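You operate a simulated robot arm through the tools that you are given. There is no shell and no other tool.

You run a simulated two-armed robot. Do the job below in one go: nothing can be reset, and whatever is moved stays where it is left.

## Task
Take the red fruit chunk and put it in the yellow bowl. Then put one of the sugar lumps from the white sugar dish on the white tray. Then fetch the green tumbler and stand it on the orange tray. Then open the blue cupboard door, take the yellow cup and put it on the upper shelf of the blue cupboard, then shut the door. Then open the teal drawer, take the box labelled "soap" from the worktop over the open shelves and put it inside and shut the drawer again. Then pull the blue drawer open. Keep to this order. Set down upright: green tumbler.

It is judged by the outcome, as a careful person would: the job done as asked, and still so three seconds after it is handed in. It fails if anything else is knocked over, pushed out of place, dropped, spilled or broken.

## Robot
Two 6-joint arms with two-finger grippers on one trunk, on a base that drives. Base frame: it is fixed to the floor where the robot stands at the start and does not move with it; the origin is under the middle of the robot, x ahead of it, y to its left, z up; the surface under the hand at the start is at about z = 880. Readings come in mm, rad, newtons and seconds.
The left shoulder is at the start at [70, 148, 1454], the right one opposite. With the tool pointing down near the work surface each hand reaches from about 380 to 640 mm from the robot's upright axis, wherever it stands, measured 20 degrees to its own side. Places, roughly: blue box, orange box [500, 0, 1000]; blue cupboard door [400, -1600, 400]; blue drawer [600, -1600, 800]; drawer [-1500, 2700, 700]; green tumbler (8x8x11 cm) [600, 400, 900]; orange tray (29x19x3 cm) [500, 700, 900]; red fruit chunk (3x3x3 cm) [500, 200, 900]; sugar lump (2x2x2 cm) [400, 400, 900]; teal drawer [-1400, 2700, 800]; upper shelf of the blue cupboard [700, -1600, 400]; white tray (26x12x3 cm) [500, 1600, 900]; yellow bowl (13x13x6 cm) [500, 300, 500]; yellow cup (9x7x6 cm) [700, -100, 900]. Payload 2.45 kg a hand.
Tool frame (each hand has its own): the origin (TCP) lies between the finger pads and is the grasp point; the fingertips stand 30 mm ahead of it; z points along the fingers, y is the line along which they close. Largest opening 106 mm; the body of the gripper starts 79 mm behind the TCP.
Orientation is that of the tool frame in the base frame, as a unit quaternion [x, y, z, w]. With the fingers straight down and closing along the base's y, the tool's x points along the base's -x, its y along +y and its z along -z.

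## Interface
- The arms move only by the tool jog_arm. It takes "left_steps", "right_steps" or both (then of equal length, played together; a hand with none holds still); each is one flat list of numbers, 7 for each row, row after row: the turn, a rotation vector about the tool's x, y, z in units of 90 degrees (1.0 is 90 degrees), then the shift along the tool's x, y, z in units of 500 mm (1.0 is 500 mm), then the gripper command, from -1 (fully open) to 1 (shut), values between in proportion. In form: [rx, ry, rz, tx, ty, tz, gripper, rx, ry, rz, tx, ty, tz, gripper, ...]. A call has 1 to 20 rows; each row is the pose to reach, as a shift and turn from the pose commanded when the call began, along the tool's axes at that moment. A call with a number of a shift or a turn outside -1 to 1 is refused whole. Each row takes 0.2 s and may step no farther than 50 mm and 0.15 rad from the row before; otherwise, or with a gripper value out of range, the whole call is refused. A pose out of reach is approached as far as the arm can. The call stops where the force on the tool passes 40 N (or 10 N more than at its start, if that is more) or the arm is blocked; 0.2 s more then pass. The fingers move at their own pace (about 72 mm/s each) and stop on an object; they squeeze with about 30 N. The grip force told is the motor's: it shows also when the fingers shut on nothing. Time passes only in rows, and 0.2 s behind the last, so rows that repeat a pose let the fingers close. The reply holds the time, the measured pose of the TCP, the force on the tool along the base axes, the opening and the grip force, in the units named above and with some noise, with the torque about the TCP (base axes, N m) and any sound that the robot's microphone picked up.
- Cameras (640 x 400 px; columns grow to the right, rows downward): "scene" is now at [113.6, 30.8, 1663.7]; the picture's right is [0.38, -0.93, 0.00], its down [-0.77, -0.31, -0.56] and it looks along [0.51, 0.21, -0.83] (base axes); focal length 281 px, centre (320, 200). "left" rides on the left gripper at [76, 2, -106] in its tool frame; the picture's right is [-0.02, 1.00, 0.00], its down [-0.78, -0.02, -0.62] and it looks along [-0.62, -0.01, 0.78] (tool axes); focal length 247 px, centre (320, 200). "right" rides on the right gripper at [76, -2, -106] in its tool frame; the picture's right is [0.02, 1.00, 0.00], its down [-0.78, 0.02, -0.62] and it looks along [-0.62, 0.01, 0.78] (tool axes); focal length 247 px, centre (320, 200). There is no depth. A picture from a camera that has moved, and an enlarged one, comes with that camera's place and axes in the base frame and with its lens. The place of the scene camera against the robot may be out by one fixed shift of up to 12 mm in any direction.
- snapshot(camera): a new picture of that camera. It takes no simulated time.
- lift_body(by): slides the trunk up (or, below 0, down) by that many mm; the arms and the scene camera ride with it, the base frame stays. It gives what a move gives, with no picture.
- roll_base(legs): drives the robot by 1 to 6 legs, each [ahead, left, turn to the left] in mm, mm and rad, along the robot's own axes; the way and the turn of a leg run together, so that a leg with both is an arc; at most 1500 mm and 3.142 rad a leg. The arms and the cameras ride along, it lands a little off, and it stops where it bumps. It gives what a move gives.
- turn_head(pan, tilt): turns the head with the scene camera to pan (to the left, within 1.501 rad either way) and tilt (down, from -0.506 to 1.204), counted from straight ahead of the robot. It gives what a move gives.
- enlarge(camera, box): a new picture of the part [left, top, right, bottom] of that camera's present view, enlarged. It takes no simulated time.
- hand_in(): hands the job in; it is judged then, once.

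Nothing tells you exact positions but the pictures and the camera data. Unless the task says otherwise, let go and move clear before handing in.

The tools are called after ">>>" by a JSON object that holds its "name" and its "arguments". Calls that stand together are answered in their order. jog_arm: Moves the arms, as the interface text tells. Its arguments: {"type":"object","properties":{"left_steps":{"type":"array"},"right_steps":{"type":"array"}},"required":[]} The other tools are called the same way: lift_body (by) slides the trunk up or down; roll_base (legs) drives the base; turn_head (pan, tilt) turns the head that bears the scene camera; snapshot (camera) takes a picture; enlarge (camera, box) takes an enlarged picture of a part of a camera's view; hand_in () hands the job in.

At the start:

```text
t: 0.0
left_position: [404.8, 447.1, 1146.7]
left_orientation: [0.0, 1.0, 0.0, 0.001]
left_force: [-0.2, 0.6, 0.1]
left_wrist_torque: [-0.01, 0.01, -0.01]
left_grip_width: 106.2
left_finger_force: 0.2
right_position: [622.2, -2.0, 1095.9]
right_orientation: [-0.001, 1.0, -0.001, 0.0]
right_force: [-0.2, 0.1, -0.2]
right_wrist_torque: [-0.01, -0.01, 0.0]
right_grip_width: 105.9
right_finger_force: 0.1
trunk travel left (down, up): [-927.0, 13.0]
robot x, y, heading: [0.3, -1.3, 0.001]
head pan, tilt: [0.387, 0.981]
```

scene: 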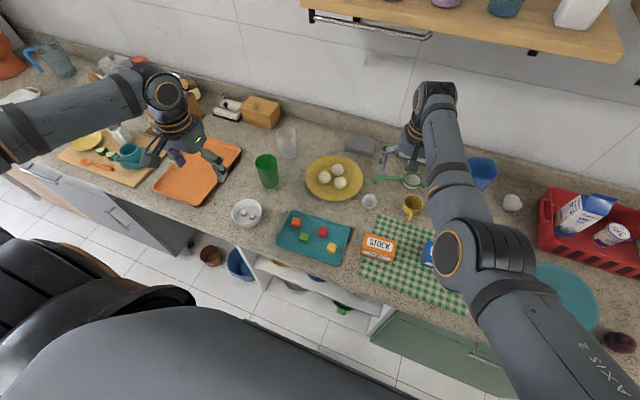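
right: 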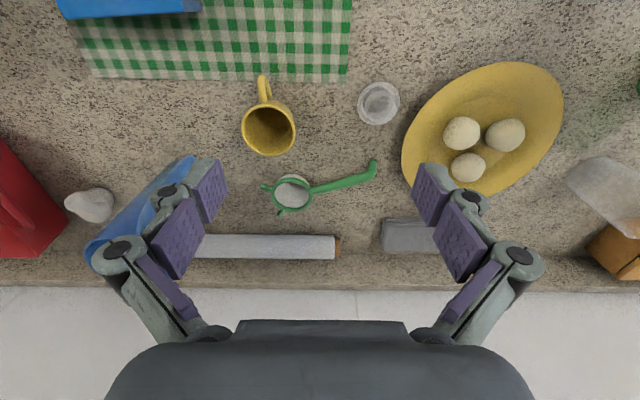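
left: 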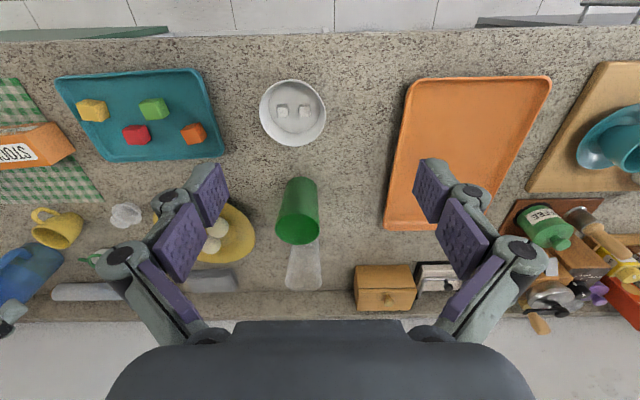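

I see the worktop with the teal fruit tray, white sugar dish, green tumbler, orange tray and yellow cup; the yellow bowl must be in the open shelf below. I'll look closer before moving.

>>> {"name": "enlarge", "arguments": {"camera": "scene", "box": [200, 180, 480, 355]}}

>>> {"name": "enlarge", "arguments": {"camera": "left", "box": [0, 20, 340, 232]}}

>>> {"name": "turn_head", "arguments": {"pan": 0.5, "tilt": 1.2}}

>>> {"name": "snapshot", "arguments": {"camera": "scene"}}

```text
2.29 times, centred on (340, 268) of scene
camera zoom: at [113.6, 30.8, 1663.7], right [0.38, -0.93, 0.0], down [-0.77, -0.31, -0.56], along [0.51, 0.21, -0.83], focal length 642 px, centre (274, 46)
```

zoom: 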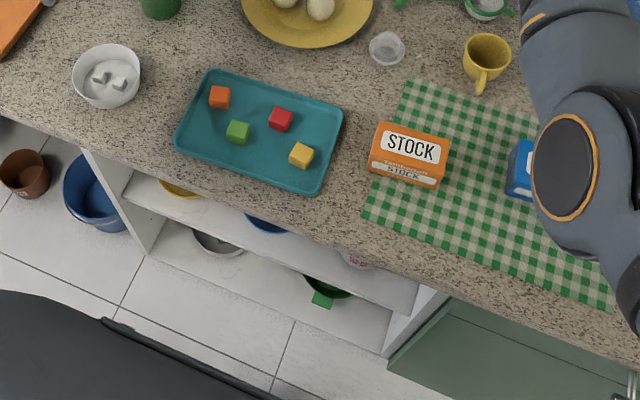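

```text
1.88 times, centred on (170, 126) of left
camera zoom: at [328.7, 448.9, 1253.3], right [0.02, 1.0, 0.0], down [0.78, -0.02, 0.62], along [0.62, -0.01, -0.78], focal length 465 px, centre (602, 339)
```

zoom: 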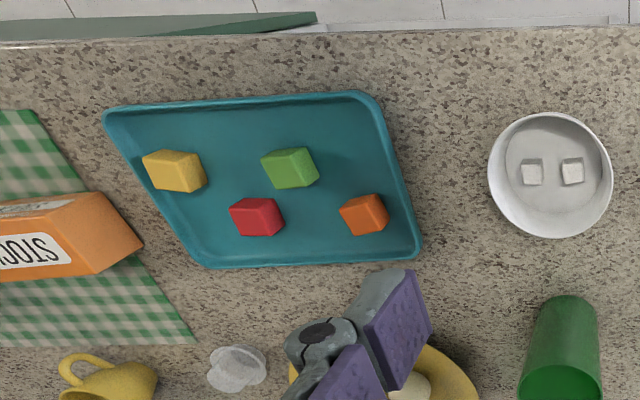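

```text
t: 0.8
left_position: [406.0, 447.2, 1147.5]
left_orientation: [0.0, 1.0, 0.0, 0.0]
left_force: [0.3, 1.3, 0.4]
left_wrist_torque: [-0.03, 0.02, -0.01]
left_grip_width: 106.1
left_finger_force: 0.0
right_position: [620.9, -2.4, 1096.6]
right_orientation: [0.0, 1.0, 0.001, -0.001]
right_force: [-0.5, -0.2, 0.7]
right_wrist_torque: [0.01, 0.02, 0.0]
right_grip_width: 105.8
right_finger_force: 0.0
trunk travel left (down, up): [-927.0, 13.0]
robot x, y, heading: [0.2, 2.2, 0.002]
head pan, tilt: [0.499, 1.201]
```

```text
taken
camera scene: at [97.1, 30.9, 1649.9], right [0.48, -0.88, 0.0], down [-0.82, -0.45, -0.36], along [0.32, 0.17, -0.93], focal length 281 px, centre (320, 200)
```

scene: 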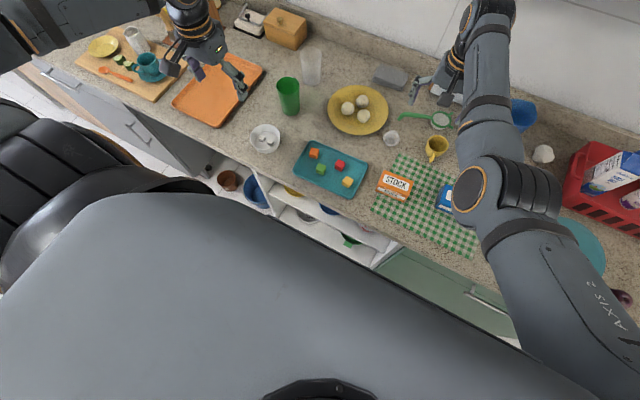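

The red chunk is at about [479, 168, 900] on the teal tray. I'll move the right hand aside and bring the left one above the red chunk for a closer look.

>>> {"name": "jog_arm", "arguments": {"left_steps": [0, 0, 0, -0.0211, -0.0797, 0.0, -1, 0, 0, 0, -0.0423, -0.1594, 0.0277, -1, 0, 0, 0, -0.0634, -0.2391, 0.0554, -1, 0, 0, 0, -0.0846, -0.3189, 0.0831, -1, 0, 0, 0, -0.1057, -0.3986, 0.1109, -1, 0, 0, 0, -0.1269, -0.4783, 0.1386, -1, 0, 0, 0, -0.148, -0.558, 0.18, -1], "right_steps": [0, 0, 0, 0.02, -0.06, -0.02, -1, 0, 0, 0, 0.04, -0.12, -0.04, -1, 0, 0, 0, 0.06, -0.18, -0.06, -1, 0, 0, 0, 0.08, -0.24, -0.08, -1, 0, 0, 0, 0.1, -0.3, -0.1, -1, 0, 0, 0, 0.12, -0.36, -0.12, -1, 0, 0, 0, 0.14, -0.42, -0.14, -1]}}

>>> {"name": "snapshot", "arguments": {"camera": "left"}}

>>> {"name": "snapshot", "arguments": {"camera": "scene"}}

```text
t: 2.4
left_position: [479.3, 165.1, 1058.8]
left_orientation: [0.0, 1.0, 0.002, -0.001]
left_force: [-0.7, -0.8, 0.3]
left_wrist_torque: [0.02, -0.02, 0.0]
left_grip_width: 105.7
left_finger_force: 0.1
left hand out of reach, approached as far as the arm can: row 3, 4, 5, 6
right_position: [580.6, -212.7, 1130.5]
right_orientation: [0.0, 1.0, 0.001, 0.001]
right_force: [-0.9, -0.5, 0.1]
right_wrist_torque: [0.05, -0.01, 0.02]
right_grip_width: 105.9
right_finger_force: 0.1
right hand out of reach, approached as far as the arm can: row 5, 6, 7
trunk travel left (down, up): [-927.0, 13.0]
robot x, y, heading: [-0.7, -0.5, -0.0]
head pan, tilt: [0.499, 1.201]
```

```text
taken
camera left: at [402.7, 166.9, 1165.3], right [0.02, 1.0, 0.0], down [0.78, -0.02, 0.62], along [0.62, -0.01, -0.78], focal length 247 px, centre (320, 200)
```

left: 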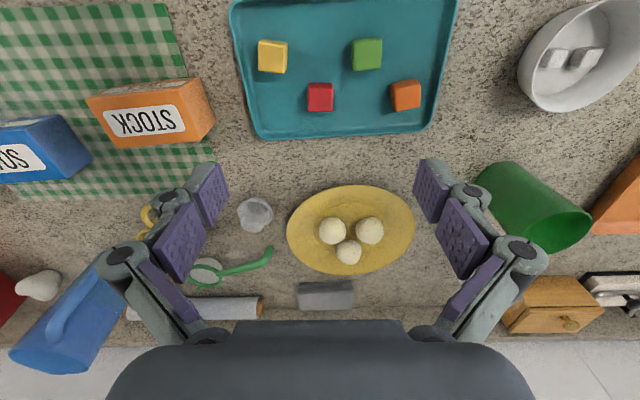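

```text
taken
camera scene: at [96.2, 27.2, 1650.0], right [0.48, -0.88, 0.0], down [-0.82, -0.45, -0.36], along [0.32, 0.18, -0.93], focal length 281 px, centre (320, 200)
```

scene: 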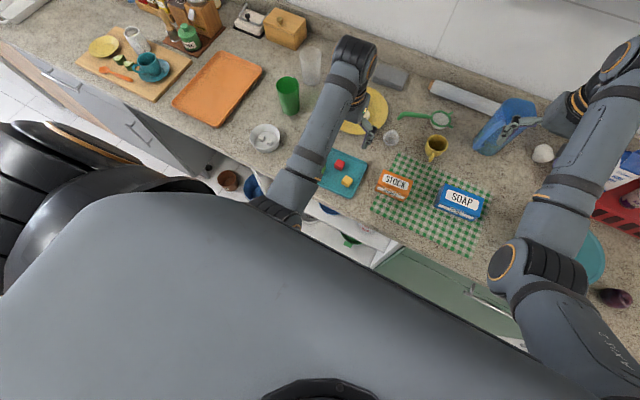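

The red chunk is right below the left hand at about (478, 166). Lowering with half-open fingers, then gripping.

>>> {"name": "jog_arm", "arguments": {"left_steps": [0, 0, 0, 0.002, 0.002, 0.07, -0.2, 0, 0, 0, 0.002, 0.002, 0.14, -0.2, 0, 0, 0, 0.002, 0.002, 0.2, -0.2, 0, 0, 0, 0.002, 0.002, 0.24, -0.2, 0, 0, 0, 0.002, 0.002, 0.262, -0.2]}}

>>> {"name": "snapshot", "arguments": {"camera": "left"}}

```text
t: 3.5
left_position: [477.4, 170.2, 925.7]
left_orientation: [0.0, 1.0, 0.0, -0.001]
left_force: [-0.6, 0.1, 0.3]
left_wrist_torque: [0.01, 0.01, 0.0]
left_grip_width: 63.4
left_finger_force: 0.0
right_position: [581.8, -211.3, 1130.9]
right_orientation: [0.0, 1.0, 0.0, 0.0]
right_force: [0.2, 0.2, 0.5]
right_wrist_torque: [0.02, 0.01, 0.01]
right_grip_width: 105.8
right_finger_force: 0.1
trunk travel left (down, up): [-927.0, 13.0]
robot x, y, heading: [1.3, -1.2, 0.001]
head pan, tilt: [0.499, 1.201]
```

```text
taken
camera left: at [401.0, 170.6, 1031.6], right [0.02, 1.0, 0.0], down [0.78, -0.02, 0.62], along [0.62, -0.01, -0.78], focal length 247 px, centre (320, 200)
```

left: 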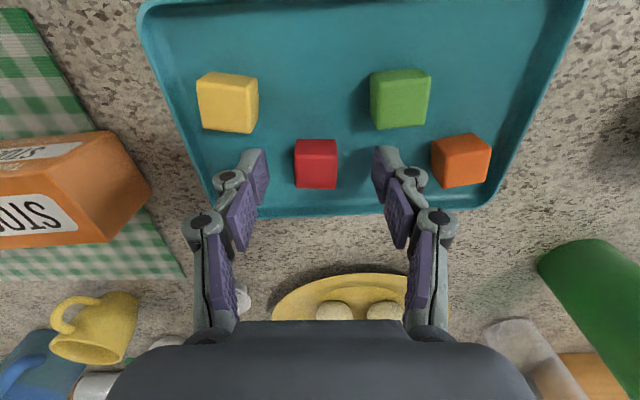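

Fingers straddle the red chunk; a few mm lower, then close.

>>> {"name": "jog_arm", "arguments": {"left_steps": [0, 0, 0, 0.002, -0.004, 0.01, -0.2, 0, 0, 0, 0.002, -0.004, 0.01, 1, 0, 0, 0, 0.002, -0.004, 0.01, 1, 0, 0, 0, 0.002, -0.004, 0.01, 1, 0, 0, 0, 0.002, -0.004, -0.05, 1, 0, 0, 0, 0.002, -0.004, -0.14, 1, 0, 0, 0, 0.002, -0.004, -0.23, 1]}}

>>> {"name": "snapshot", "arguments": {"camera": "left"}}

```text
t: 5.2
left_position: [476.4, 167.5, 1042.0]
left_orientation: [0.0, 1.0, 0.0, -0.001]
left_force: [0.0, 0.2, 0.3]
left_wrist_torque: [-0.03, 0.0, 0.01]
left_grip_width: 25.5
left_finger_force: 30.3
right_position: [581.5, -210.7, 1131.4]
right_orientation: [0.0, 1.0, 0.0, 0.0]
right_force: [0.5, -0.1, 0.2]
right_wrist_torque: [0.03, -0.02, 0.02]
right_grip_width: 106.2
right_finger_force: 0.1
trunk travel left (down, up): [-927.0, 13.0]
robot x, y, heading: [1.1, -4.1, -0.0]
head pan, tilt: [0.499, 1.201]
```

```text
taken
camera left: at [398.9, 169.8, 1148.7], right [0.02, 1.0, 0.0], down [0.78, -0.02, 0.62], along [0.62, -0.01, -0.78], focal length 247 px, centre (320, 200)
```

left: 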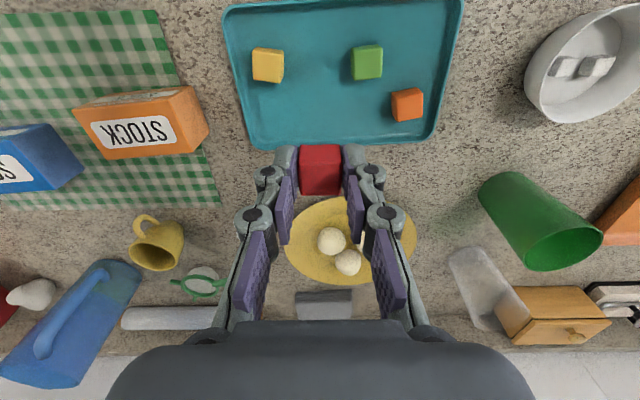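

I hold the red chunk (25 mm grip). Now I back off from the counter so I can look into the open shelf for the yellow bowl.

>>> {"name": "turn_head", "arguments": {"pan": 1.5, "tilt": 0.5}}

>>> {"name": "snapshot", "arguments": {"camera": "scene"}}

>>> {"name": "turn_head", "arguments": {"pan": -1.5, "tilt": 0.5}}

>>> {"name": "snapshot", "arguments": {"camera": "scene"}}

```text
t: 6.4
left_position: [476.3, 168.8, 1041.5]
left_orientation: [0.0, 1.0, 0.0, 0.0]
left_force: [-1.1, 0.2, -0.7]
left_wrist_torque: [0.01, -0.01, 0.01]
left_grip_width: 25.6
left_finger_force: 30.0
right_position: [582.2, -210.6, 1130.9]
right_orientation: [0.0, 1.0, 0.0, -0.001]
right_force: [0.2, -0.3, 1.3]
right_wrist_torque: [0.0, 0.02, -0.01]
right_grip_width: 106.1
right_finger_force: 0.1
trunk travel left (down, up): [-927.0, 13.0]
robot x, y, heading: [0.5, 4.4, 0.001]
head pan, tilt: [1.499, 0.499]
```

```text
taken
camera scene: at [54.7, 94.6, 1703.5], right [1.0, -0.07, 0.0], down [-0.03, -0.48, -0.88], along [0.06, 0.88, -0.48], focal length 281 px, centre (320, 200)
```

scene: 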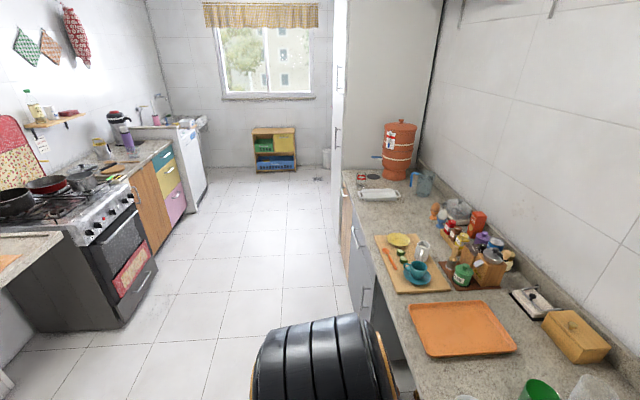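

```text
t: 9.0
left_position: [476.6, 168.7, 1041.5]
left_orientation: [0.0, 1.0, -0.001, 0.0]
left_force: [1.2, 0.9, -0.4]
left_wrist_torque: [0.0, 0.01, -0.01]
left_grip_width: 25.4
left_finger_force: 30.2
right_position: [581.4, -212.4, 1131.9]
right_orientation: [0.0, 1.0, 0.0, 0.0]
right_force: [-0.3, 0.6, -0.2]
right_wrist_torque: [-0.03, 0.0, 0.03]
right_grip_width: 106.2
right_finger_force: 0.1
trunk travel left (down, up): [-927.0, 13.0]
robot x, y, heading: [0.9, -0.1, 0.003]
head pan, tilt: [-1.499, 0.499]
```

```text
taken
camera scene: at [54.6, -86.9, 1703.5], right [-1.0, -0.07, 0.0], down [-0.03, 0.48, -0.88], along [0.06, -0.88, -0.48], focal length 281 px, centre (320, 200)
```

scene: 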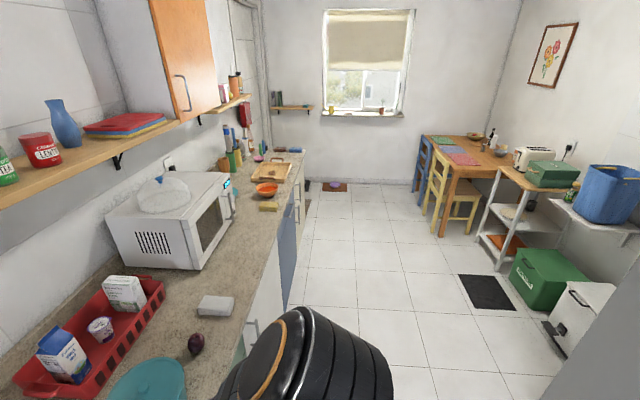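

The room is a galley kitchen with about 1.1 m of free floor behind me. Back off 450 mm and look at the open shelves.

>>> {"name": "roll_base", "arguments": {"legs": [[-480, 0, 0]]}}

>>> {"name": "turn_head", "arguments": {"pan": 0.2, "tilt": 0.9}}

>>> {"name": "snapshot", "arguments": {"camera": "scene"}}

```text
t: 11.9
left_position: [0.9, 168.3, 1040.0]
left_orientation: [0.0, 1.0, 0.0, -0.001]
left_force: [0.9, 0.3, -0.1]
left_wrist_torque: [0.0, 0.01, -0.01]
left_grip_width: 25.4
left_finger_force: 30.3
right_position: [107.4, -211.3, 1131.1]
right_orientation: [0.0, 1.0, 0.001, -0.001]
right_force: [-0.3, -0.2, 0.1]
right_wrist_torque: [0.0, 0.05, 0.0]
right_grip_width: 106.2
right_finger_force: 0.1
trunk travel left (down, up): [-927.0, 13.0]
robot x, y, heading: [-475.8, -1.4, 0.001]
head pan, tilt: [-1.499, 0.499]
```

```text
t: 13.6
left_position: [-1.4, 167.8, 1041.3]
left_orientation: [0.0, 1.0, 0.0, 0.0]
left_force: [-0.5, 0.2, -0.5]
left_wrist_torque: [-0.03, -0.05, -0.03]
left_grip_width: 25.7
left_finger_force: 30.0
right_position: [106.2, -210.8, 1131.1]
right_orientation: [0.0, 1.0, 0.0, 0.0]
right_force: [-0.2, 1.1, -0.8]
right_wrist_torque: [-0.03, 0.0, -0.03]
right_grip_width: 106.0
right_finger_force: 0.1
trunk travel left (down, up): [-927.0, 13.0]
robot x, y, heading: [-475.4, 1.3, 0.002]
head pan, tilt: [0.201, 0.901]
```

```text
taken
camera scene: at [-353.7, 18.8, 1669.6], right [0.2, -0.98, 0.0], down [-0.77, -0.16, -0.62], along [0.61, 0.12, -0.78], focal length 281 px, centre (320, 200)
```

scene: 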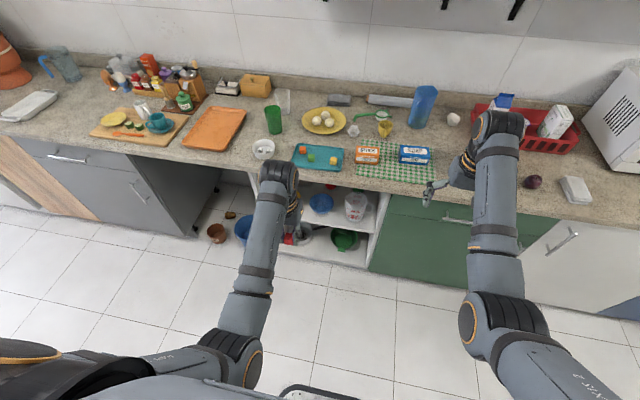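

Now I lower the trunk to look level into the shelf and find the yellow bowl.

>>> {"name": "lift_body", "arguments": {"by": -500}}

>>> {"name": "turn_head", "arguments": {"pan": 0.3, "tilt": 0.6}}

>>> {"name": "snapshot", "arguments": {"camera": "scene"}}

>>> {"name": "snapshot", "arguments": {"camera": "left"}}

```text
refused: -500 is not a number from -400 to 400
```

```text
t: 14.4
left_position: [0.7, 168.1, 1041.7]
left_orientation: [0.0, 1.0, 0.0, 0.0]
left_force: [-0.9, -1.1, 0.3]
left_wrist_torque: [-0.02, 0.0, 0.02]
left_grip_width: 25.6
left_finger_force: 29.9
right_position: [104.8, -211.0, 1131.9]
right_orientation: [0.001, 1.0, 0.0, 0.0]
right_force: [-0.5, 0.4, -0.2]
right_wrist_torque: [0.01, 0.02, -0.04]
right_grip_width: 105.9
right_finger_force: 0.1
trunk travel left (down, up): [-927.0, 13.0]
robot x, y, heading: [-477.4, 1.2, -0.003]
head pan, tilt: [0.3, 0.6]
```

```text
taken
camera scene: at [-343.5, 30.0, 1694.4], right [0.3, -0.96, 0.0], down [-0.54, -0.17, -0.82], along [0.79, 0.24, -0.57], focal length 281 px, centre (320, 200)
```

scene: 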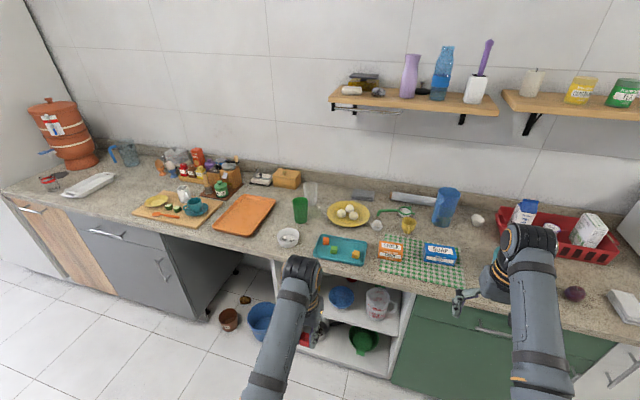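

```text
taken
camera left: at [-76.8, 170.1, 1148.3], right [0.02, 1.0, 0.0], down [0.78, -0.02, 0.62], along [0.62, -0.01, -0.78], focal length 247 px, centre (320, 200)
```

left: 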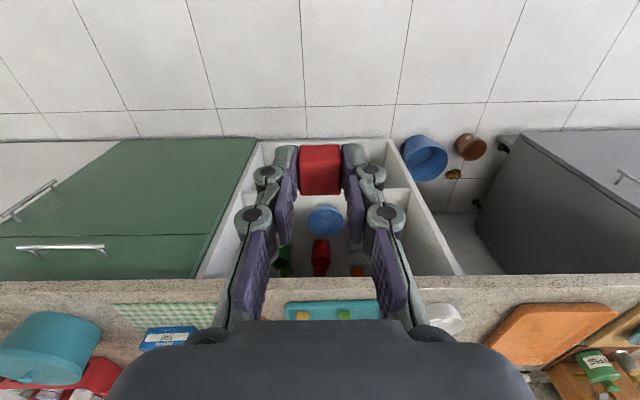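

The trunk moves at most 400 mm at a time; I lower by 400 and look into the shelf.

>>> {"name": "lift_body", "arguments": {"by": -400}}

>>> {"name": "snapshot", "arguments": {"camera": "scene"}}

>>> {"name": "snapshot", "arguments": {"camera": "left"}}

```text
t: 18.2
left_position: [-0.2, 168.6, 641.9]
left_orientation: [0.0, 1.0, 0.0, 0.0]
left_force: [-0.5, 0.0, -1.0]
left_wrist_torque: [0.02, 0.02, 0.03]
left_grip_width: 25.4
left_finger_force: 30.1
right_position: [104.2, -209.8, 731.3]
right_orientation: [0.0, 1.0, 0.0, -0.001]
right_force: [-1.2, -0.4, 0.2]
right_wrist_torque: [0.0, 0.0, -0.01]
right_grip_width: 106.0
right_finger_force: 0.1
trunk travel left (down, up): [-527.0, 413.0]
robot x, y, heading: [-476.9, 1.3, -0.003]
head pan, tilt: [0.3, 0.6]
```

```text
taken
camera scene: at [-343.7, 30.0, 1294.5], right [0.3, -0.96, 0.0], down [-0.54, -0.17, -0.82], along [0.79, 0.24, -0.57], focal length 281 px, centre (320, 200)
```

scene: 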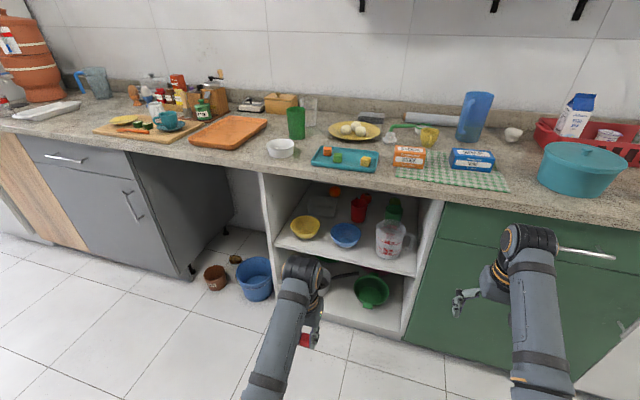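

```text
taken
camera left: at [-76.9, 170.1, 748.3], right [0.02, 1.0, 0.0], down [0.78, -0.02, 0.62], along [0.62, -0.01, -0.78], focal length 247 px, centre (320, 200)
```

left: 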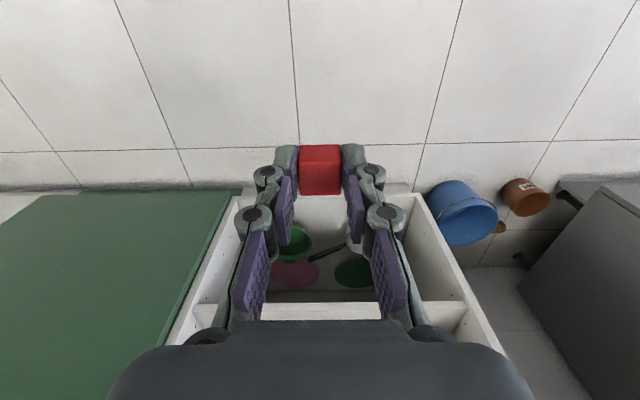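

>>> {"name": "enlarge", "arguments": {"camera": "scene", "box": [240, 120, 480, 270]}}

```text
2.67 times, centred on (360, 195) of scene
camera zoom: at [-343.7, 30.0, 1294.5], right [0.3, -0.96, 0.0], down [-0.54, -0.17, -0.82], along [0.79, 0.24, -0.57], focal length 749 px, centre (213, 213)
```

zoom: 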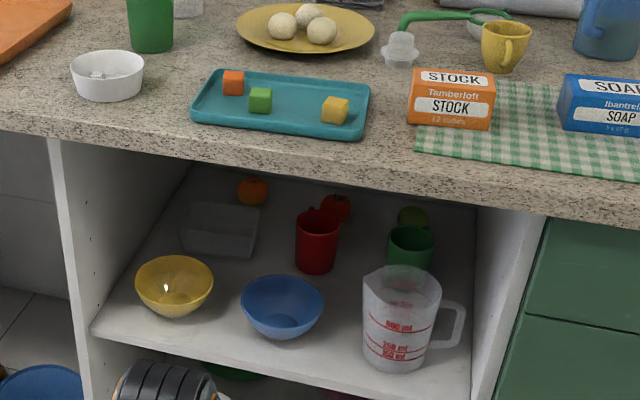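

The yellow bowl stands near the front left of the middle shelf, its top around z 570. I'll tilt the left hand forward (60° up from straight down) and draw the right hand in, then look with the left camera.

>>> {"name": "jog_arm", "arguments": {"left_steps": [0, -0.0952, 0, -0.043, 0.0234, -0.0166, 1, 0, -0.1905, 0, -0.0857, 0.0469, -0.0331, 1, 0, -0.2857, 0, -0.1286, 0.0703, -0.0497, 1, 0, -0.381, 0, -0.1714, 0.0937, -0.0663, 1, 0, -0.4762, 0, -0.2143, 0.1171, -0.0829, 1, 0, -0.5714, 0, -0.2571, 0.1406, -0.0994, 1, 0, -0.6667, 0, -0.3, 0.164, -0.116, 1], "right_steps": [0, 0, 0, 0.05, 0, 0, -1, 0, 0, 0, 0.1, 0, 0, -1, 0, 0, 0, 0.15, 0, 0, -1, 0, 0, 0, 0.2, 0, 0, -1, 0, 0, 0, 0.25, 0, 0, -1, 0, 0, 0, 0.3, 0, 0, -1, 0, 0, 0, 0.36, 0, 0, -1]}}

>>> {"name": "snapshot", "arguments": {"camera": "left"}}

>>> {"name": "snapshot", "arguments": {"camera": "scene"}}

```text
t: 19.8
left_position: [150.5, 251.8, 701.3]
left_orientation: [0.0, 0.866, 0.0, 0.5]
left_force: [1.0, 0.5, 0.4]
left_wrist_torque: [-0.02, 0.03, 0.01]
left_grip_width: 25.8
left_finger_force: 30.1
right_position: [-41.7, -200.0, 657.4]
right_orientation: [0.0, 1.0, -0.002, 0.003]
right_force: [-0.1, 0.3, -1.2]
right_wrist_torque: [0.0, 0.0, 0.02]
right_grip_width: 105.8
right_finger_force: 0.1
right hand out of reach, approached as far as the arm can: row 1, 2, 3, 4, 5, 6, 7
trunk travel left (down, up): [-527.0, 413.0]
robot x, y, heading: [-475.3, -2.4, -0.001]
head pan, tilt: [0.3, 0.6]
```

```text
taken
camera left: at [19.1, 253.2, 687.8], right [0.01, 1.0, 0.02], down [-0.15, -0.02, 0.99], along [0.99, -0.01, 0.15], focal length 247 px, centre (320, 200)
```

left: 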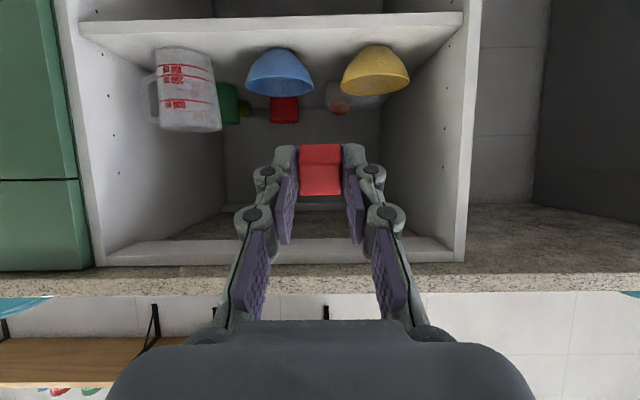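

```text
taken
camera scene: at [-344.2, 30.8, 1294.5], right [0.3, -0.96, 0.0], down [-0.54, -0.17, -0.83], along [0.79, 0.24, -0.56], focal length 281 px, centre (320, 200)
```

scene: 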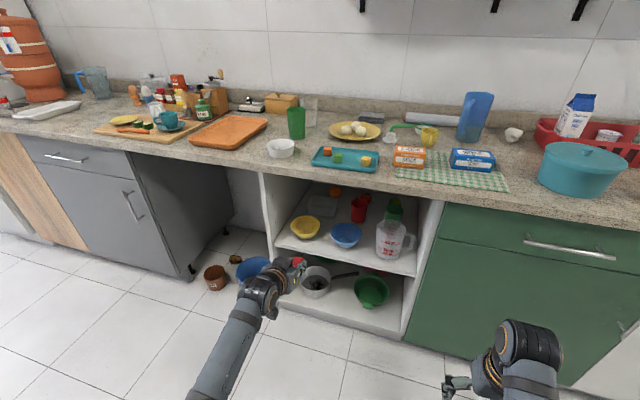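

The left camera shows the yellow bowl clearly: centre about (518, 357), rim z ≈ 540, shelf top ≈ 478, opening up to ≈ 805. I align the hand in y, lower the trunk to get the chunk above rim height.

>>> {"name": "jog_arm", "arguments": {"left_steps": [0, 0, 0, 0, 0.07, 0, 1, 0, 0, 0, 0, 0.14, 0, 1, 0, 0, 0, 0, 0.21, 0, 1]}}

>>> {"name": "lift_body", "arguments": {"by": -120}}

>>> {"name": "snapshot", "arguments": {"camera": "left"}}

>>> {"name": "snapshot", "arguments": {"camera": "scene"}}

```text
t: 20.6
left_position: [149.8, 357.4, 701.3]
left_orientation: [-0.001, 0.866, -0.001, 0.5]
left_force: [0.4, -0.8, 0.0]
left_wrist_torque: [-0.03, -0.01, 0.0]
left_grip_width: 25.6
left_finger_force: 30.3
right_position: [-42.5, -199.4, 658.3]
right_orientation: [0.001, 1.0, -0.001, 0.002]
right_force: [-0.7, 0.0, 0.4]
right_wrist_torque: [0.03, -0.01, 0.0]
right_grip_width: 105.9
right_finger_force: 0.1
trunk travel left (down, up): [-527.0, 413.0]
robot x, y, heading: [-474.4, 0.2, -0.004]
head pan, tilt: [0.3, 0.6]
```

```text
t: 22.1
left_position: [148.8, 355.0, 581.0]
left_orientation: [0.0, 0.866, 0.0, 0.5]
left_force: [0.3, 0.3, -0.6]
left_wrist_torque: [0.01, 0.01, 0.01]
left_grip_width: 25.5
left_finger_force: 30.1
right_position: [-41.1, -199.2, 538.0]
right_orientation: [0.0, 1.0, 0.0, 0.002]
right_force: [-0.4, -0.2, 0.3]
right_wrist_torque: [0.02, 0.01, -0.01]
right_grip_width: 106.3
right_finger_force: 0.1
trunk travel left (down, up): [-407.0, 533.0]
robot x, y, heading: [-474.8, 2.5, -0.002]
head pan, tilt: [0.3, 0.6]
```

```text
taken
camera left: at [18.4, 356.6, 569.0], right [0.01, 1.0, 0.02], down [-0.15, -0.02, 0.99], along [0.99, -0.01, 0.15], focal length 247 px, centre (320, 200)
```

left: 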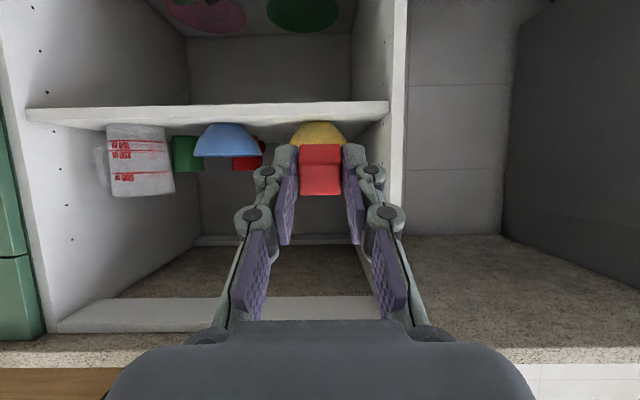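

```text
taken
camera scene: at [-343.8, 30.0, 1174.5], right [0.3, -0.96, 0.0], down [-0.54, -0.17, -0.83], along [0.79, 0.24, -0.56], focal length 281 px, centre (320, 200)
```

scene: 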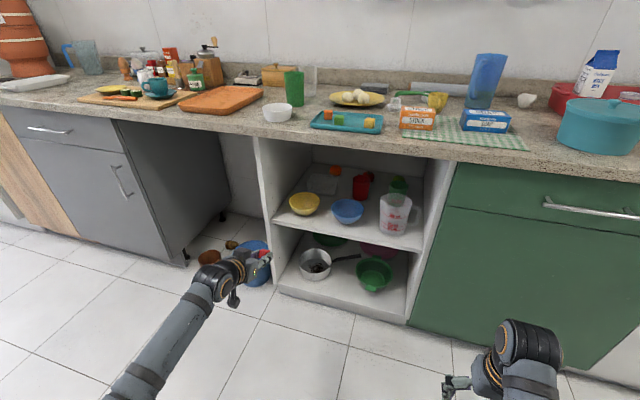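

The hand is in line with the bowl and the chunk about 20 mm above rim height. Driving forward into the opening.

>>> {"name": "roll_base", "arguments": {"legs": [[250, 0, 0]]}}

>>> {"name": "snapshot", "arguments": {"camera": "left"}}

>>> {"name": "snapshot", "arguments": {"camera": "scene"}}

```text
t: 24.0
left_position: [406.7, 350.2, 580.5]
left_orientation: [0.003, 0.867, -0.002, 0.499]
left_force: [0.0, 0.1, -0.6]
left_wrist_torque: [0.0, 0.04, -0.02]
left_grip_width: 25.4
left_finger_force: 29.8
right_position: [211.7, -203.2, 536.3]
right_orientation: [0.004, 1.0, 0.0, 0.001]
right_force: [0.2, -0.1, 0.5]
right_wrist_torque: [-0.02, -0.01, 0.0]
right_grip_width: 105.9
right_finger_force: 0.2
trunk travel left (down, up): [-407.0, 533.0]
robot x, y, heading: [-222.4, 2.1, -0.005]
head pan, tilt: [0.3, 0.6]
```

```text
taken
camera left: at [276.1, 352.7, 568.4], right [0.02, 1.0, 0.02], down [-0.15, -0.02, 0.99], along [0.99, -0.02, 0.15], focal length 247 px, centre (320, 200)
```

left: 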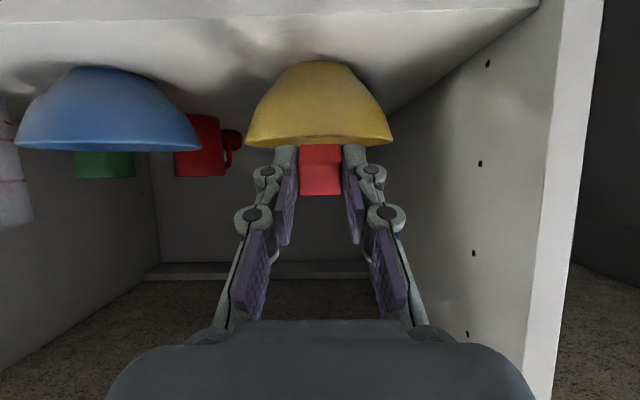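

```text
taken
camera scene: at [-87.6, 28.5, 1174.3], right [0.29, -0.96, 0.0], down [-0.54, -0.16, -0.82], along [0.79, 0.24, -0.57], focal length 281 px, centre (320, 200)
```

scene: 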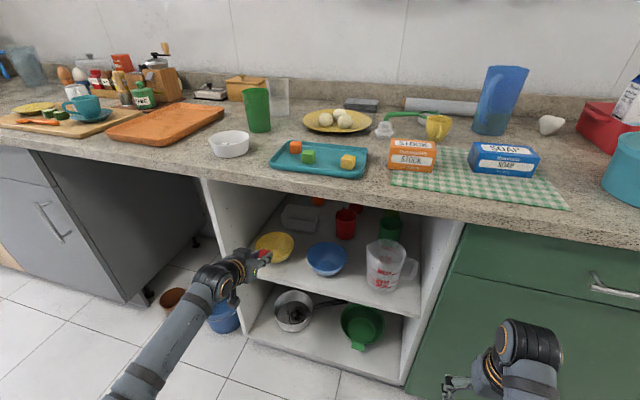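

The bowl centre now reads about (496, 350), rim z ≈ 546. I raise 12 mm and reach 77 mm forward so the chunk is over the middle.

>>> {"name": "jog_arm", "arguments": {"left_steps": [0, 0, 0, -0.0208, 0, -0.012, 1, 0, 0, 0, -0.0465, 0, 0.0325, 1, 0, 0, 0, -0.0722, 0, 0.077, 1, 0, 0, 0, -0.0978, 0, 0.1214, 1]}}

>>> {"name": "snapshot", "arguments": {"camera": "left"}}

>>> {"name": "enlarge", "arguments": {"camera": "scene", "box": [200, 180, 440, 330]}}

```text
t: 25.0
left_position: [482.9, 349.3, 593.1]
left_orientation: [0.002, 0.867, -0.001, 0.499]
left_force: [0.3, 1.2, -0.4]
left_wrist_torque: [0.05, 0.02, -0.02]
left_grip_width: 25.5
left_finger_force: 29.8
right_position: [212.0, -201.9, 537.3]
right_orientation: [0.004, 1.0, 0.0, 0.003]
right_force: [-0.3, 0.2, -0.2]
right_wrist_torque: [0.0, 0.01, 0.01]
right_grip_width: 106.2
right_finger_force: 0.1
trunk travel left (down, up): [-407.0, 533.0]
robot x, y, heading: [-222.1, 3.3, -0.007]
head pan, tilt: [0.3, 0.6]
```

```text
taken
camera left: at [351.7, 351.8, 580.0], right [0.02, 1.0, 0.02], down [-0.15, -0.02, 0.99], along [0.99, -0.02, 0.15], focal length 247 px, centre (320, 200)
```

left: 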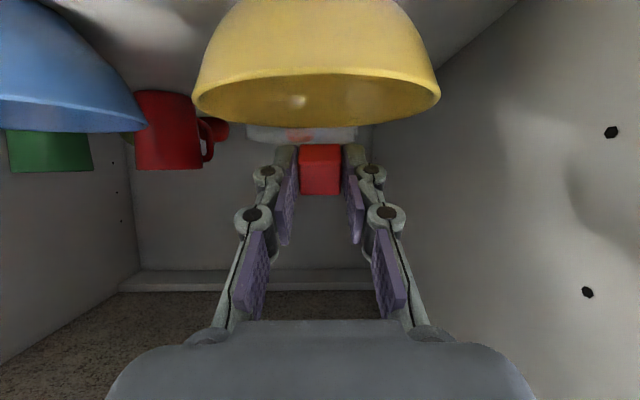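

```text
2.67 times, centred on (320, 255) of scene
camera zoom: at [-88.0, 28.3, 1174.3], right [0.29, -0.96, 0.0], down [-0.54, -0.16, -0.82], along [0.79, 0.24, -0.57], focal length 749 px, centre (320, 53)
```

zoom: 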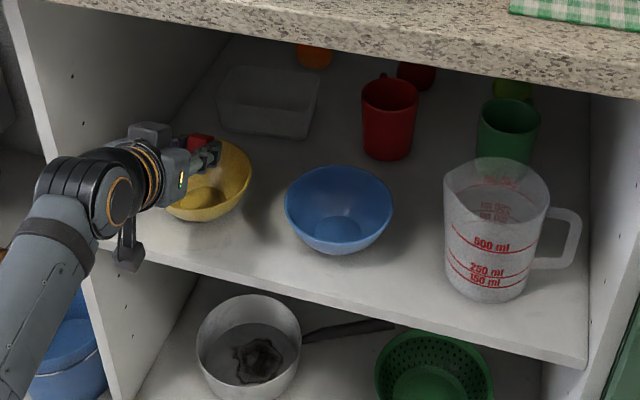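

The chunk is over the middle of the bowl. I lower 25 mm and release it.

>>> {"name": "jog_arm", "arguments": {"left_steps": [0, 0, 0, 0.0217, 0, 0.0125, 1, 0, 0, 0, 0.0433, 0, 0.025, 1, 0, 0, 0, 0.0433, 0, 0.025, 0.2, 0, 0, 0, 0.0433, 0, 0.025, 0.2, 0, 0, 0, 0.0433, 0, 0.025, 0.1, 0, 0, 0, -0.01, 0, -0.005, 0.1]}}

>>> {"name": "snapshot", "arguments": {"camera": "left"}}

>>> {"name": "enlarge", "arguments": {"camera": "scene", "box": [200, 180, 440, 330]}}

```text
t: 26.4
left_position: [484.3, 348.4, 601.2]
left_orientation: [0.004, 0.866, -0.002, 0.5]
left_force: [-0.3, -0.4, 0.2]
left_wrist_torque: [0.03, 0.01, -0.01]
left_grip_width: 47.9
left_finger_force: 0.0
right_position: [212.2, -202.2, 537.8]
right_orientation: [0.003, 1.0, 0.0, 0.003]
right_force: [0.6, 1.1, -0.1]
right_wrist_torque: [0.04, 0.03, 0.0]
right_grip_width: 106.3
right_finger_force: 0.0
trunk travel left (down, up): [-407.0, 533.0]
robot x, y, heading: [-221.9, -0.1, -0.008]
head pan, tilt: [0.3, 0.6]
```

```text
taken
camera left: at [353.2, 351.5, 587.8], right [0.02, 1.0, 0.02], down [-0.15, -0.02, 0.99], along [0.99, -0.02, 0.15], focal length 247 px, centre (320, 200)
```

left: 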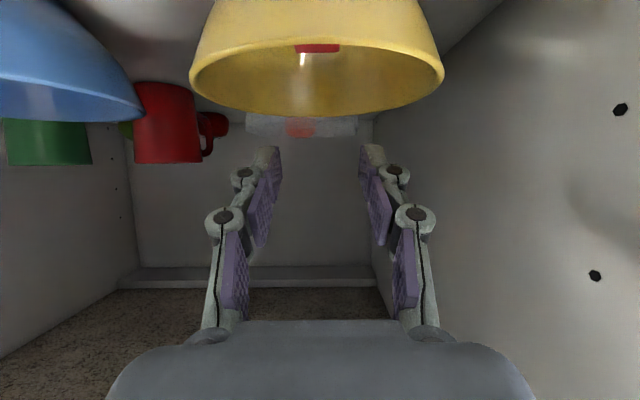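

```text
2.67 times, centred on (320, 255) of scene
camera zoom: at [-88.8, 28.2, 1174.5], right [0.29, -0.96, 0.0], down [-0.54, -0.16, -0.83], along [0.79, 0.24, -0.56], focal length 749 px, centre (320, 53)
```

zoom: 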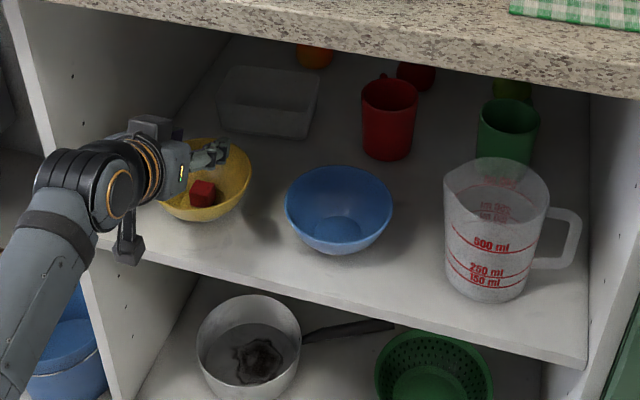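

The red chunk lies in the yellow bowl. I back straight out and raise the trunk, to go for the sugar dish next.

>>> {"name": "roll_base", "arguments": {"legs": [[-270, 0, 0.006]]}}

>>> {"name": "lift_body", "arguments": {"by": 400}}

>>> {"name": "lift_body", "arguments": {"by": 120}}

>>> {"name": "snapshot", "arguments": {"camera": "scene"}}

```text
t: 28.3
left_position: [212.3, 354.8, 600.0]
left_orientation: [-0.001, 0.865, 0.001, 0.501]
left_force: [0.1, -0.2, 0.2]
left_wrist_torque: [0.03, 0.01, -0.01]
left_grip_width: 47.7
left_finger_force: 0.1
right_position: [-56.0, -199.3, 537.1]
right_orientation: [0.0, 1.0, 0.001, 0.003]
right_force: [0.0, 0.2, 0.4]
right_wrist_torque: [0.01, -0.02, -0.02]
right_grip_width: 105.8
right_finger_force: 0.0
trunk travel left (down, up): [-407.0, 533.0]
robot x, y, heading: [-491.3, 1.0, -0.002]
head pan, tilt: [0.3, 0.6]
```

```text
t: 32.1
left_position: [213.0, 354.3, 1000.9]
left_orientation: [-0.001, 0.866, 0.001, 0.5]
left_force: [0.5, 0.2, 0.9]
left_wrist_torque: [0.02, 0.02, 0.04]
left_grip_width: 47.8
left_finger_force: 0.0
right_position: [-55.6, -199.1, 937.4]
right_orientation: [0.0, 1.0, 0.0, 0.003]
right_force: [-0.5, 0.1, -0.6]
right_wrist_torque: [0.01, 0.01, -0.01]
right_grip_width: 106.1
right_finger_force: 0.1
trunk travel left (down, up): [-807.0, 133.0]
robot x, y, heading: [-489.9, 2.6, 0.002]
head pan, tilt: [0.3, 0.6]
```

```text
t: 33.6
left_position: [212.8, 354.8, 1119.6]
left_orientation: [0.0, 0.866, 0.0, 0.5]
left_force: [0.6, 0.3, -0.6]
left_wrist_torque: [-0.01, 0.01, -0.01]
left_grip_width: 47.5
left_finger_force: 0.1
right_position: [-56.0, -199.5, 1057.0]
right_orientation: [0.0, 1.0, 0.001, 0.002]
right_force: [0.1, 0.8, 0.2]
right_wrist_torque: [-0.04, -0.01, 0.0]
right_grip_width: 106.1
right_finger_force: 0.0
trunk travel left (down, up): [-927.0, 13.0]
robot x, y, heading: [-490.0, -2.5, 0.001]
head pan, tilt: [0.3, 0.6]
```

```text
taken
camera scene: at [-357.4, 30.1, 1694.4], right [0.3, -0.96, 0.0], down [-0.54, -0.17, -0.82], along [0.79, 0.24, -0.57], focal length 281 px, centre (320, 200)
```

scene: 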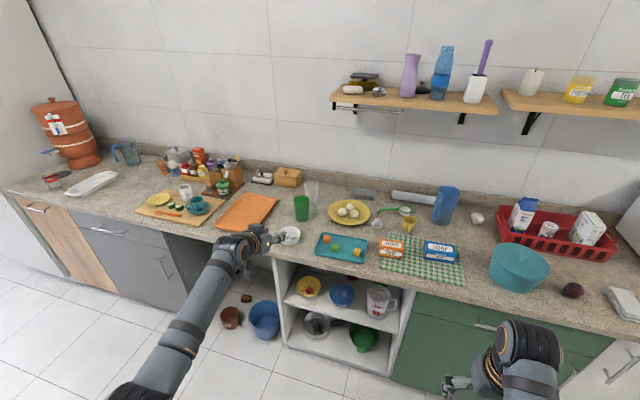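

Next the sugar dish at about (450, 405). I turn the hand straight down again, and drive to stand well in front of it.

>>> {"name": "jog_arm", "arguments": {"left_steps": [0, 0.0952, 0, 0.0314, -0.0514, -0.0544, -0.3, 0, 0.1905, 0, 0.0629, -0.1029, -0.1089, -0.3, 0, 0.2857, 0, 0.0943, -0.1543, -0.1633, -0.3, 0, 0.381, 0, 0.1257, -0.2057, -0.2177, -0.3, 0, 0.4762, 0, 0.1571, -0.2571, -0.2721, -0.3, 0, 0.5714, 0, 0.1886, -0.3086, -0.3266, -0.3, 0, 0.6667, 0, 0.22, -0.36, -0.381, -0.3]}}

>>> {"name": "roll_base", "arguments": {"legs": [[0, 230, 0], [470, 0, 0]]}}

>>> {"name": "snapshot", "arguments": {"camera": "left"}}

```text
t: 35.2
left_position: [6.3, 161.8, 1080.9]
left_orientation: [0.0, 1.0, 0.001, -0.001]
left_force: [0.8, 0.0, 0.0]
left_wrist_torque: [0.04, 0.03, 0.0]
left_grip_width: 68.9
left_finger_force: 0.0
left hand out of reach, approached as far as the arm can: row 7
right_position: [-54.0, -200.2, 1056.7]
right_orientation: [0.0, 1.0, 0.002, 0.002]
right_force: [-0.2, -0.2, 0.6]
right_wrist_torque: [0.02, 0.04, 0.01]
right_grip_width: 105.6
right_finger_force: 0.0
trunk travel left (down, up): [-927.0, 13.0]
robot x, y, heading: [-490.2, -2.2, 0.002]
head pan, tilt: [0.3, 0.6]
```

```text
t: 39.4
left_position: [483.1, 383.5, 1083.0]
left_orientation: [0.005, 1.0, 0.0, 0.001]
left_force: [-0.5, -0.7, -0.2]
left_wrist_torque: [0.0, -0.02, -0.02]
left_grip_width: 69.0
left_finger_force: 0.0
right_position: [417.4, 22.1, 1057.5]
right_orientation: [0.004, 1.0, 0.0, 0.004]
right_force: [-0.3, -0.1, -0.4]
right_wrist_torque: [0.01, -0.01, -0.02]
right_grip_width: 106.0
right_finger_force: 0.1
trunk travel left (down, up): [-927.0, 13.0]
robot x, y, heading: [-17.7, 224.2, -0.017]
head pan, tilt: [0.3, 0.6]
```

```text
taken
camera left: at [405.3, 386.0, 1188.7], right [0.03, 1.0, 0.0], down [0.78, -0.02, 0.62], along [0.62, -0.02, -0.78], focal length 247 px, centre (320, 200)
```

left: 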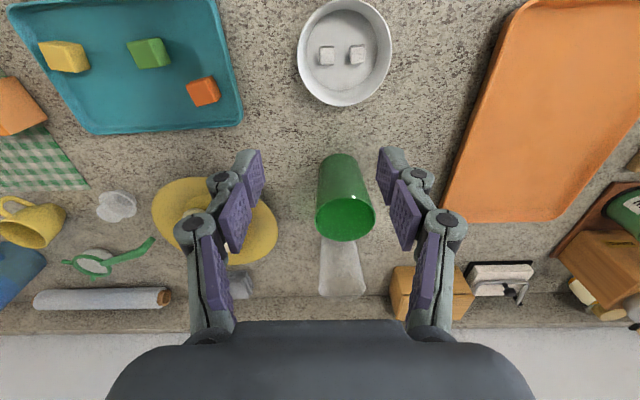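

>>> {"name": "enlarge", "arguments": {"camera": "left", "box": [265, 0, 425, 110]}}

>>> {"name": "turn_head", "arguments": {"pan": 0.3, "tilt": 1.0}}

>>> {"name": "snapshot", "arguments": {"camera": "scene"}}

```text
3.64 times, centred on (345, 55) of left
camera zoom: at [405.3, 386.0, 1188.7], right [0.03, 1.0, 0.0], down [0.78, -0.02, 0.62], along [0.62, -0.02, -0.78], focal length 898 px, centre (229, 727)
```

zoom: 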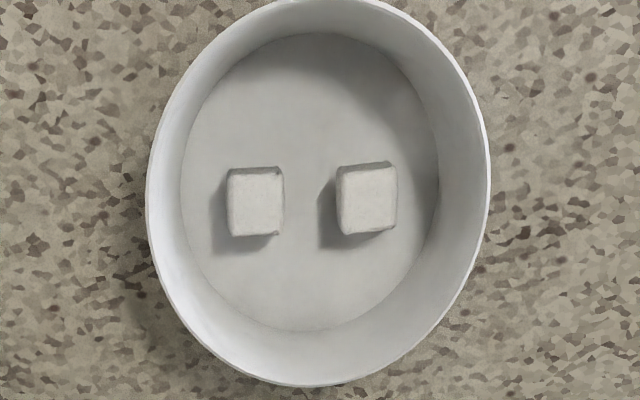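

```text
t: 40.2
left_position: [484.0, 383.7, 1080.8]
left_orientation: [0.004, 1.0, 0.0, 0.001]
left_force: [0.0, -0.6, 1.0]
left_wrist_torque: [0.01, 0.03, 0.02]
left_grip_width: 68.7
left_finger_force: 0.0
right_position: [418.1, 22.9, 1057.1]
right_orientation: [0.005, 1.0, 0.0, 0.003]
right_force: [-0.8, 0.6, 0.3]
right_wrist_torque: [-0.01, 0.01, -0.03]
right_grip_width: 106.1
right_finger_force: 0.0
trunk travel left (down, up): [-927.0, 13.0]
robot x, y, heading: [-14.2, 224.4, -0.007]
head pan, tilt: [0.3, 1.0]
```

```text
taken
camera scene: at [101.0, 248.3, 1662.4], right [0.29, -0.96, 0.0], down [-0.81, -0.24, -0.54], along [0.52, 0.16, -0.84], focal length 281 px, centre (320, 200)
```

scene: 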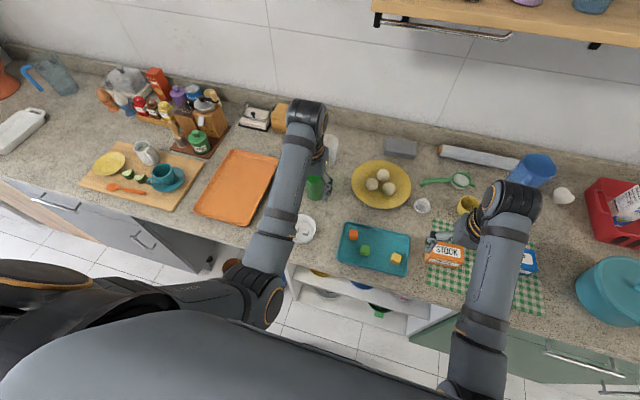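

The dish centre is about (445, 408) with lumps about 16 mm wide at (447, 391) and (447, 423). I turn the left hand 90° so the fingers close along x, off the other lump, and move above the left-hand lump (y 423).

>>> {"name": "jog_arm", "arguments": {"left_steps": [0, 0, 0.0909, 0.0067, 0.0064, 0.0, -0.3, 0, 0, 0.1818, 0.0135, 0.0127, 0.0, -0.3, 0, 0, 0.2727, 0.0202, 0.0191, 0.0, -0.3, 0, 0, 0.3636, 0.0269, 0.0255, 0.0, -0.3, 0, 0, 0.4545, 0.0336, 0.0318, 0.01, -0.3, 0, 0, 0.5455, 0.0404, 0.0382, 0.02, -0.3, 0, 0, 0.6364, 0.0471, 0.0445, 0.03, -0.3, 0, 0, 0.7273, 0.0538, 0.0509, 0.04, -0.3, 0, 0, 0.8182, 0.0605, 0.0573, 0.06, -0.3, 0, 0, 0.9091, 0.0673, 0.0636, 0.08, -0.3, 0, 0, 1.0, 0.074, 0.07, 0.1, -0.3]}}

>>> {"name": "snapshot", "arguments": {"camera": "left"}}

```text
t: 42.6
left_position: [446.1, 418.5, 1030.1]
left_orientation: [0.711, 0.703, 0.001, 0.001]
left_force: [0.1, -0.8, 0.2]
left_wrist_torque: [0.03, -0.01, 0.0]
left_grip_width: 69.1
left_finger_force: 0.1
left hand out of reach, approached as far as the arm can: row 2, 3, 4, 5
right_position: [417.8, 21.6, 1056.8]
right_orientation: [0.004, 1.0, -0.001, 0.003]
right_force: [-0.5, -0.5, 0.2]
right_wrist_torque: [-0.02, -0.02, -0.01]
right_grip_width: 106.1
right_finger_force: 0.0
trunk travel left (down, up): [-927.0, 13.0]
robot x, y, heading: [-12.8, 222.0, -0.011]
head pan, tilt: [0.3, 1.0]
```

```text
taken
camera left: at [448.9, 495.3, 1136.9], right [1.0, -0.03, 0.0], down [-0.03, -0.78, 0.62], along [-0.02, -0.62, -0.78], focal length 247 px, centre (320, 200)
```

left: 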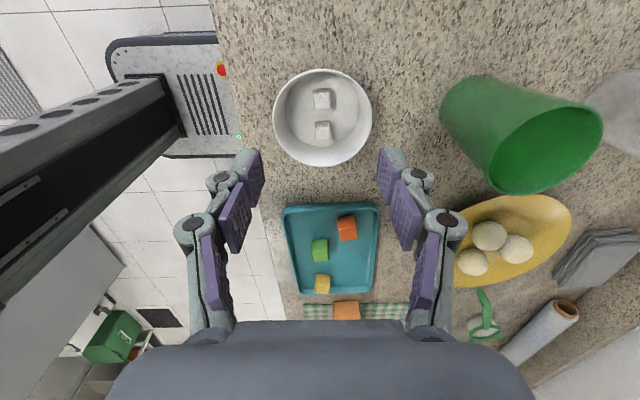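

>>> {"name": "enlarge", "arguments": {"camera": "left", "box": [260, 60, 388, 140]}}

```text
5.00 times, centred on (324, 100) of left
camera zoom: at [448.9, 495.3, 1136.9], right [1.0, -0.03, 0.0], down [-0.03, -0.78, 0.62], along [-0.02, -0.62, -0.78], focal length 1235 px, centre (300, 700)
```

zoom: 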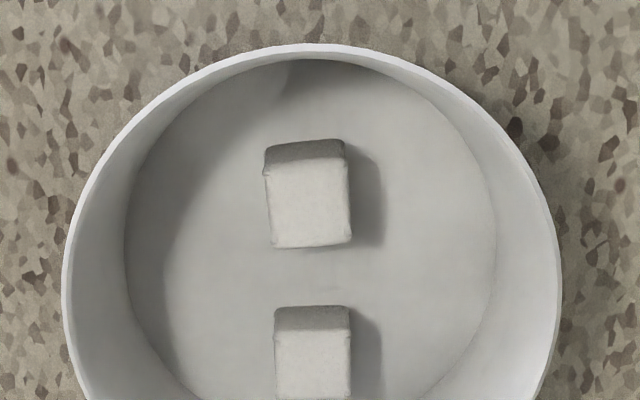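

The target lump is at about (448.3, 424). I narrow the fingers to 26 mm and descend towards it.

>>> {"name": "jog_arm", "arguments": {"left_steps": [0, 0, 0, 0.003, 0.0044, 0.03, 0.5, 0, 0, 0, 0.003, 0.0044, 0.06, 0.5, 0, 0, 0, 0.003, 0.0044, 0.09, 0.5, 0, 0, 0, 0.003, 0.0044, 0.13, 0.5, 0, 0, 0, 0.003, 0.0044, 0.17, 0.5]}}

>>> {"name": "enlarge", "arguments": {"camera": "left", "box": [220, 80, 420, 205]}}

```text
t: 43.8
left_position: [448.9, 420.1, 946.5]
left_orientation: [0.71, 0.704, 0.0, 0.0]
left_force: [-0.1, 0.4, -0.4]
left_wrist_torque: [0.0, 0.0, 0.0]
left_grip_width: 26.5
left_finger_force: 0.1
right_position: [418.9, 21.4, 1056.0]
right_orientation: [0.005, 1.0, -0.001, 0.003]
right_force: [0.1, 1.1, -1.0]
right_wrist_torque: [-0.01, 0.03, -0.03]
right_grip_width: 106.0
right_finger_force: 0.0
trunk travel left (down, up): [-927.0, 13.0]
robot x, y, heading: [-11.4, 223.5, -0.002]
head pan, tilt: [0.3, 1.0]
```

```text
3.20 times, centred on (320, 142) of left
camera zoom: at [450.3, 497.7, 1053.3], right [1.0, -0.03, 0.0], down [-0.02, -0.78, 0.62], along [-0.02, -0.62, -0.78], focal length 790 px, centre (320, 384)
```

zoom: 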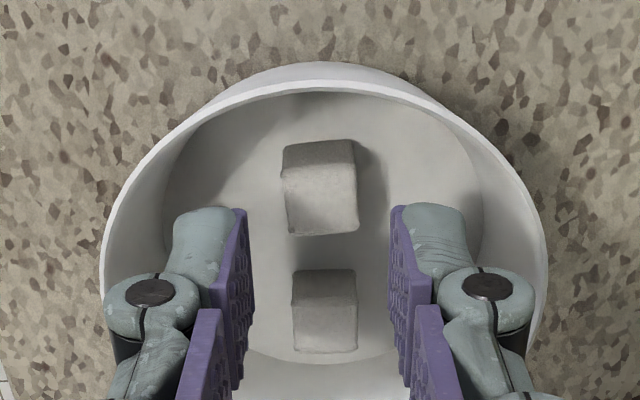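

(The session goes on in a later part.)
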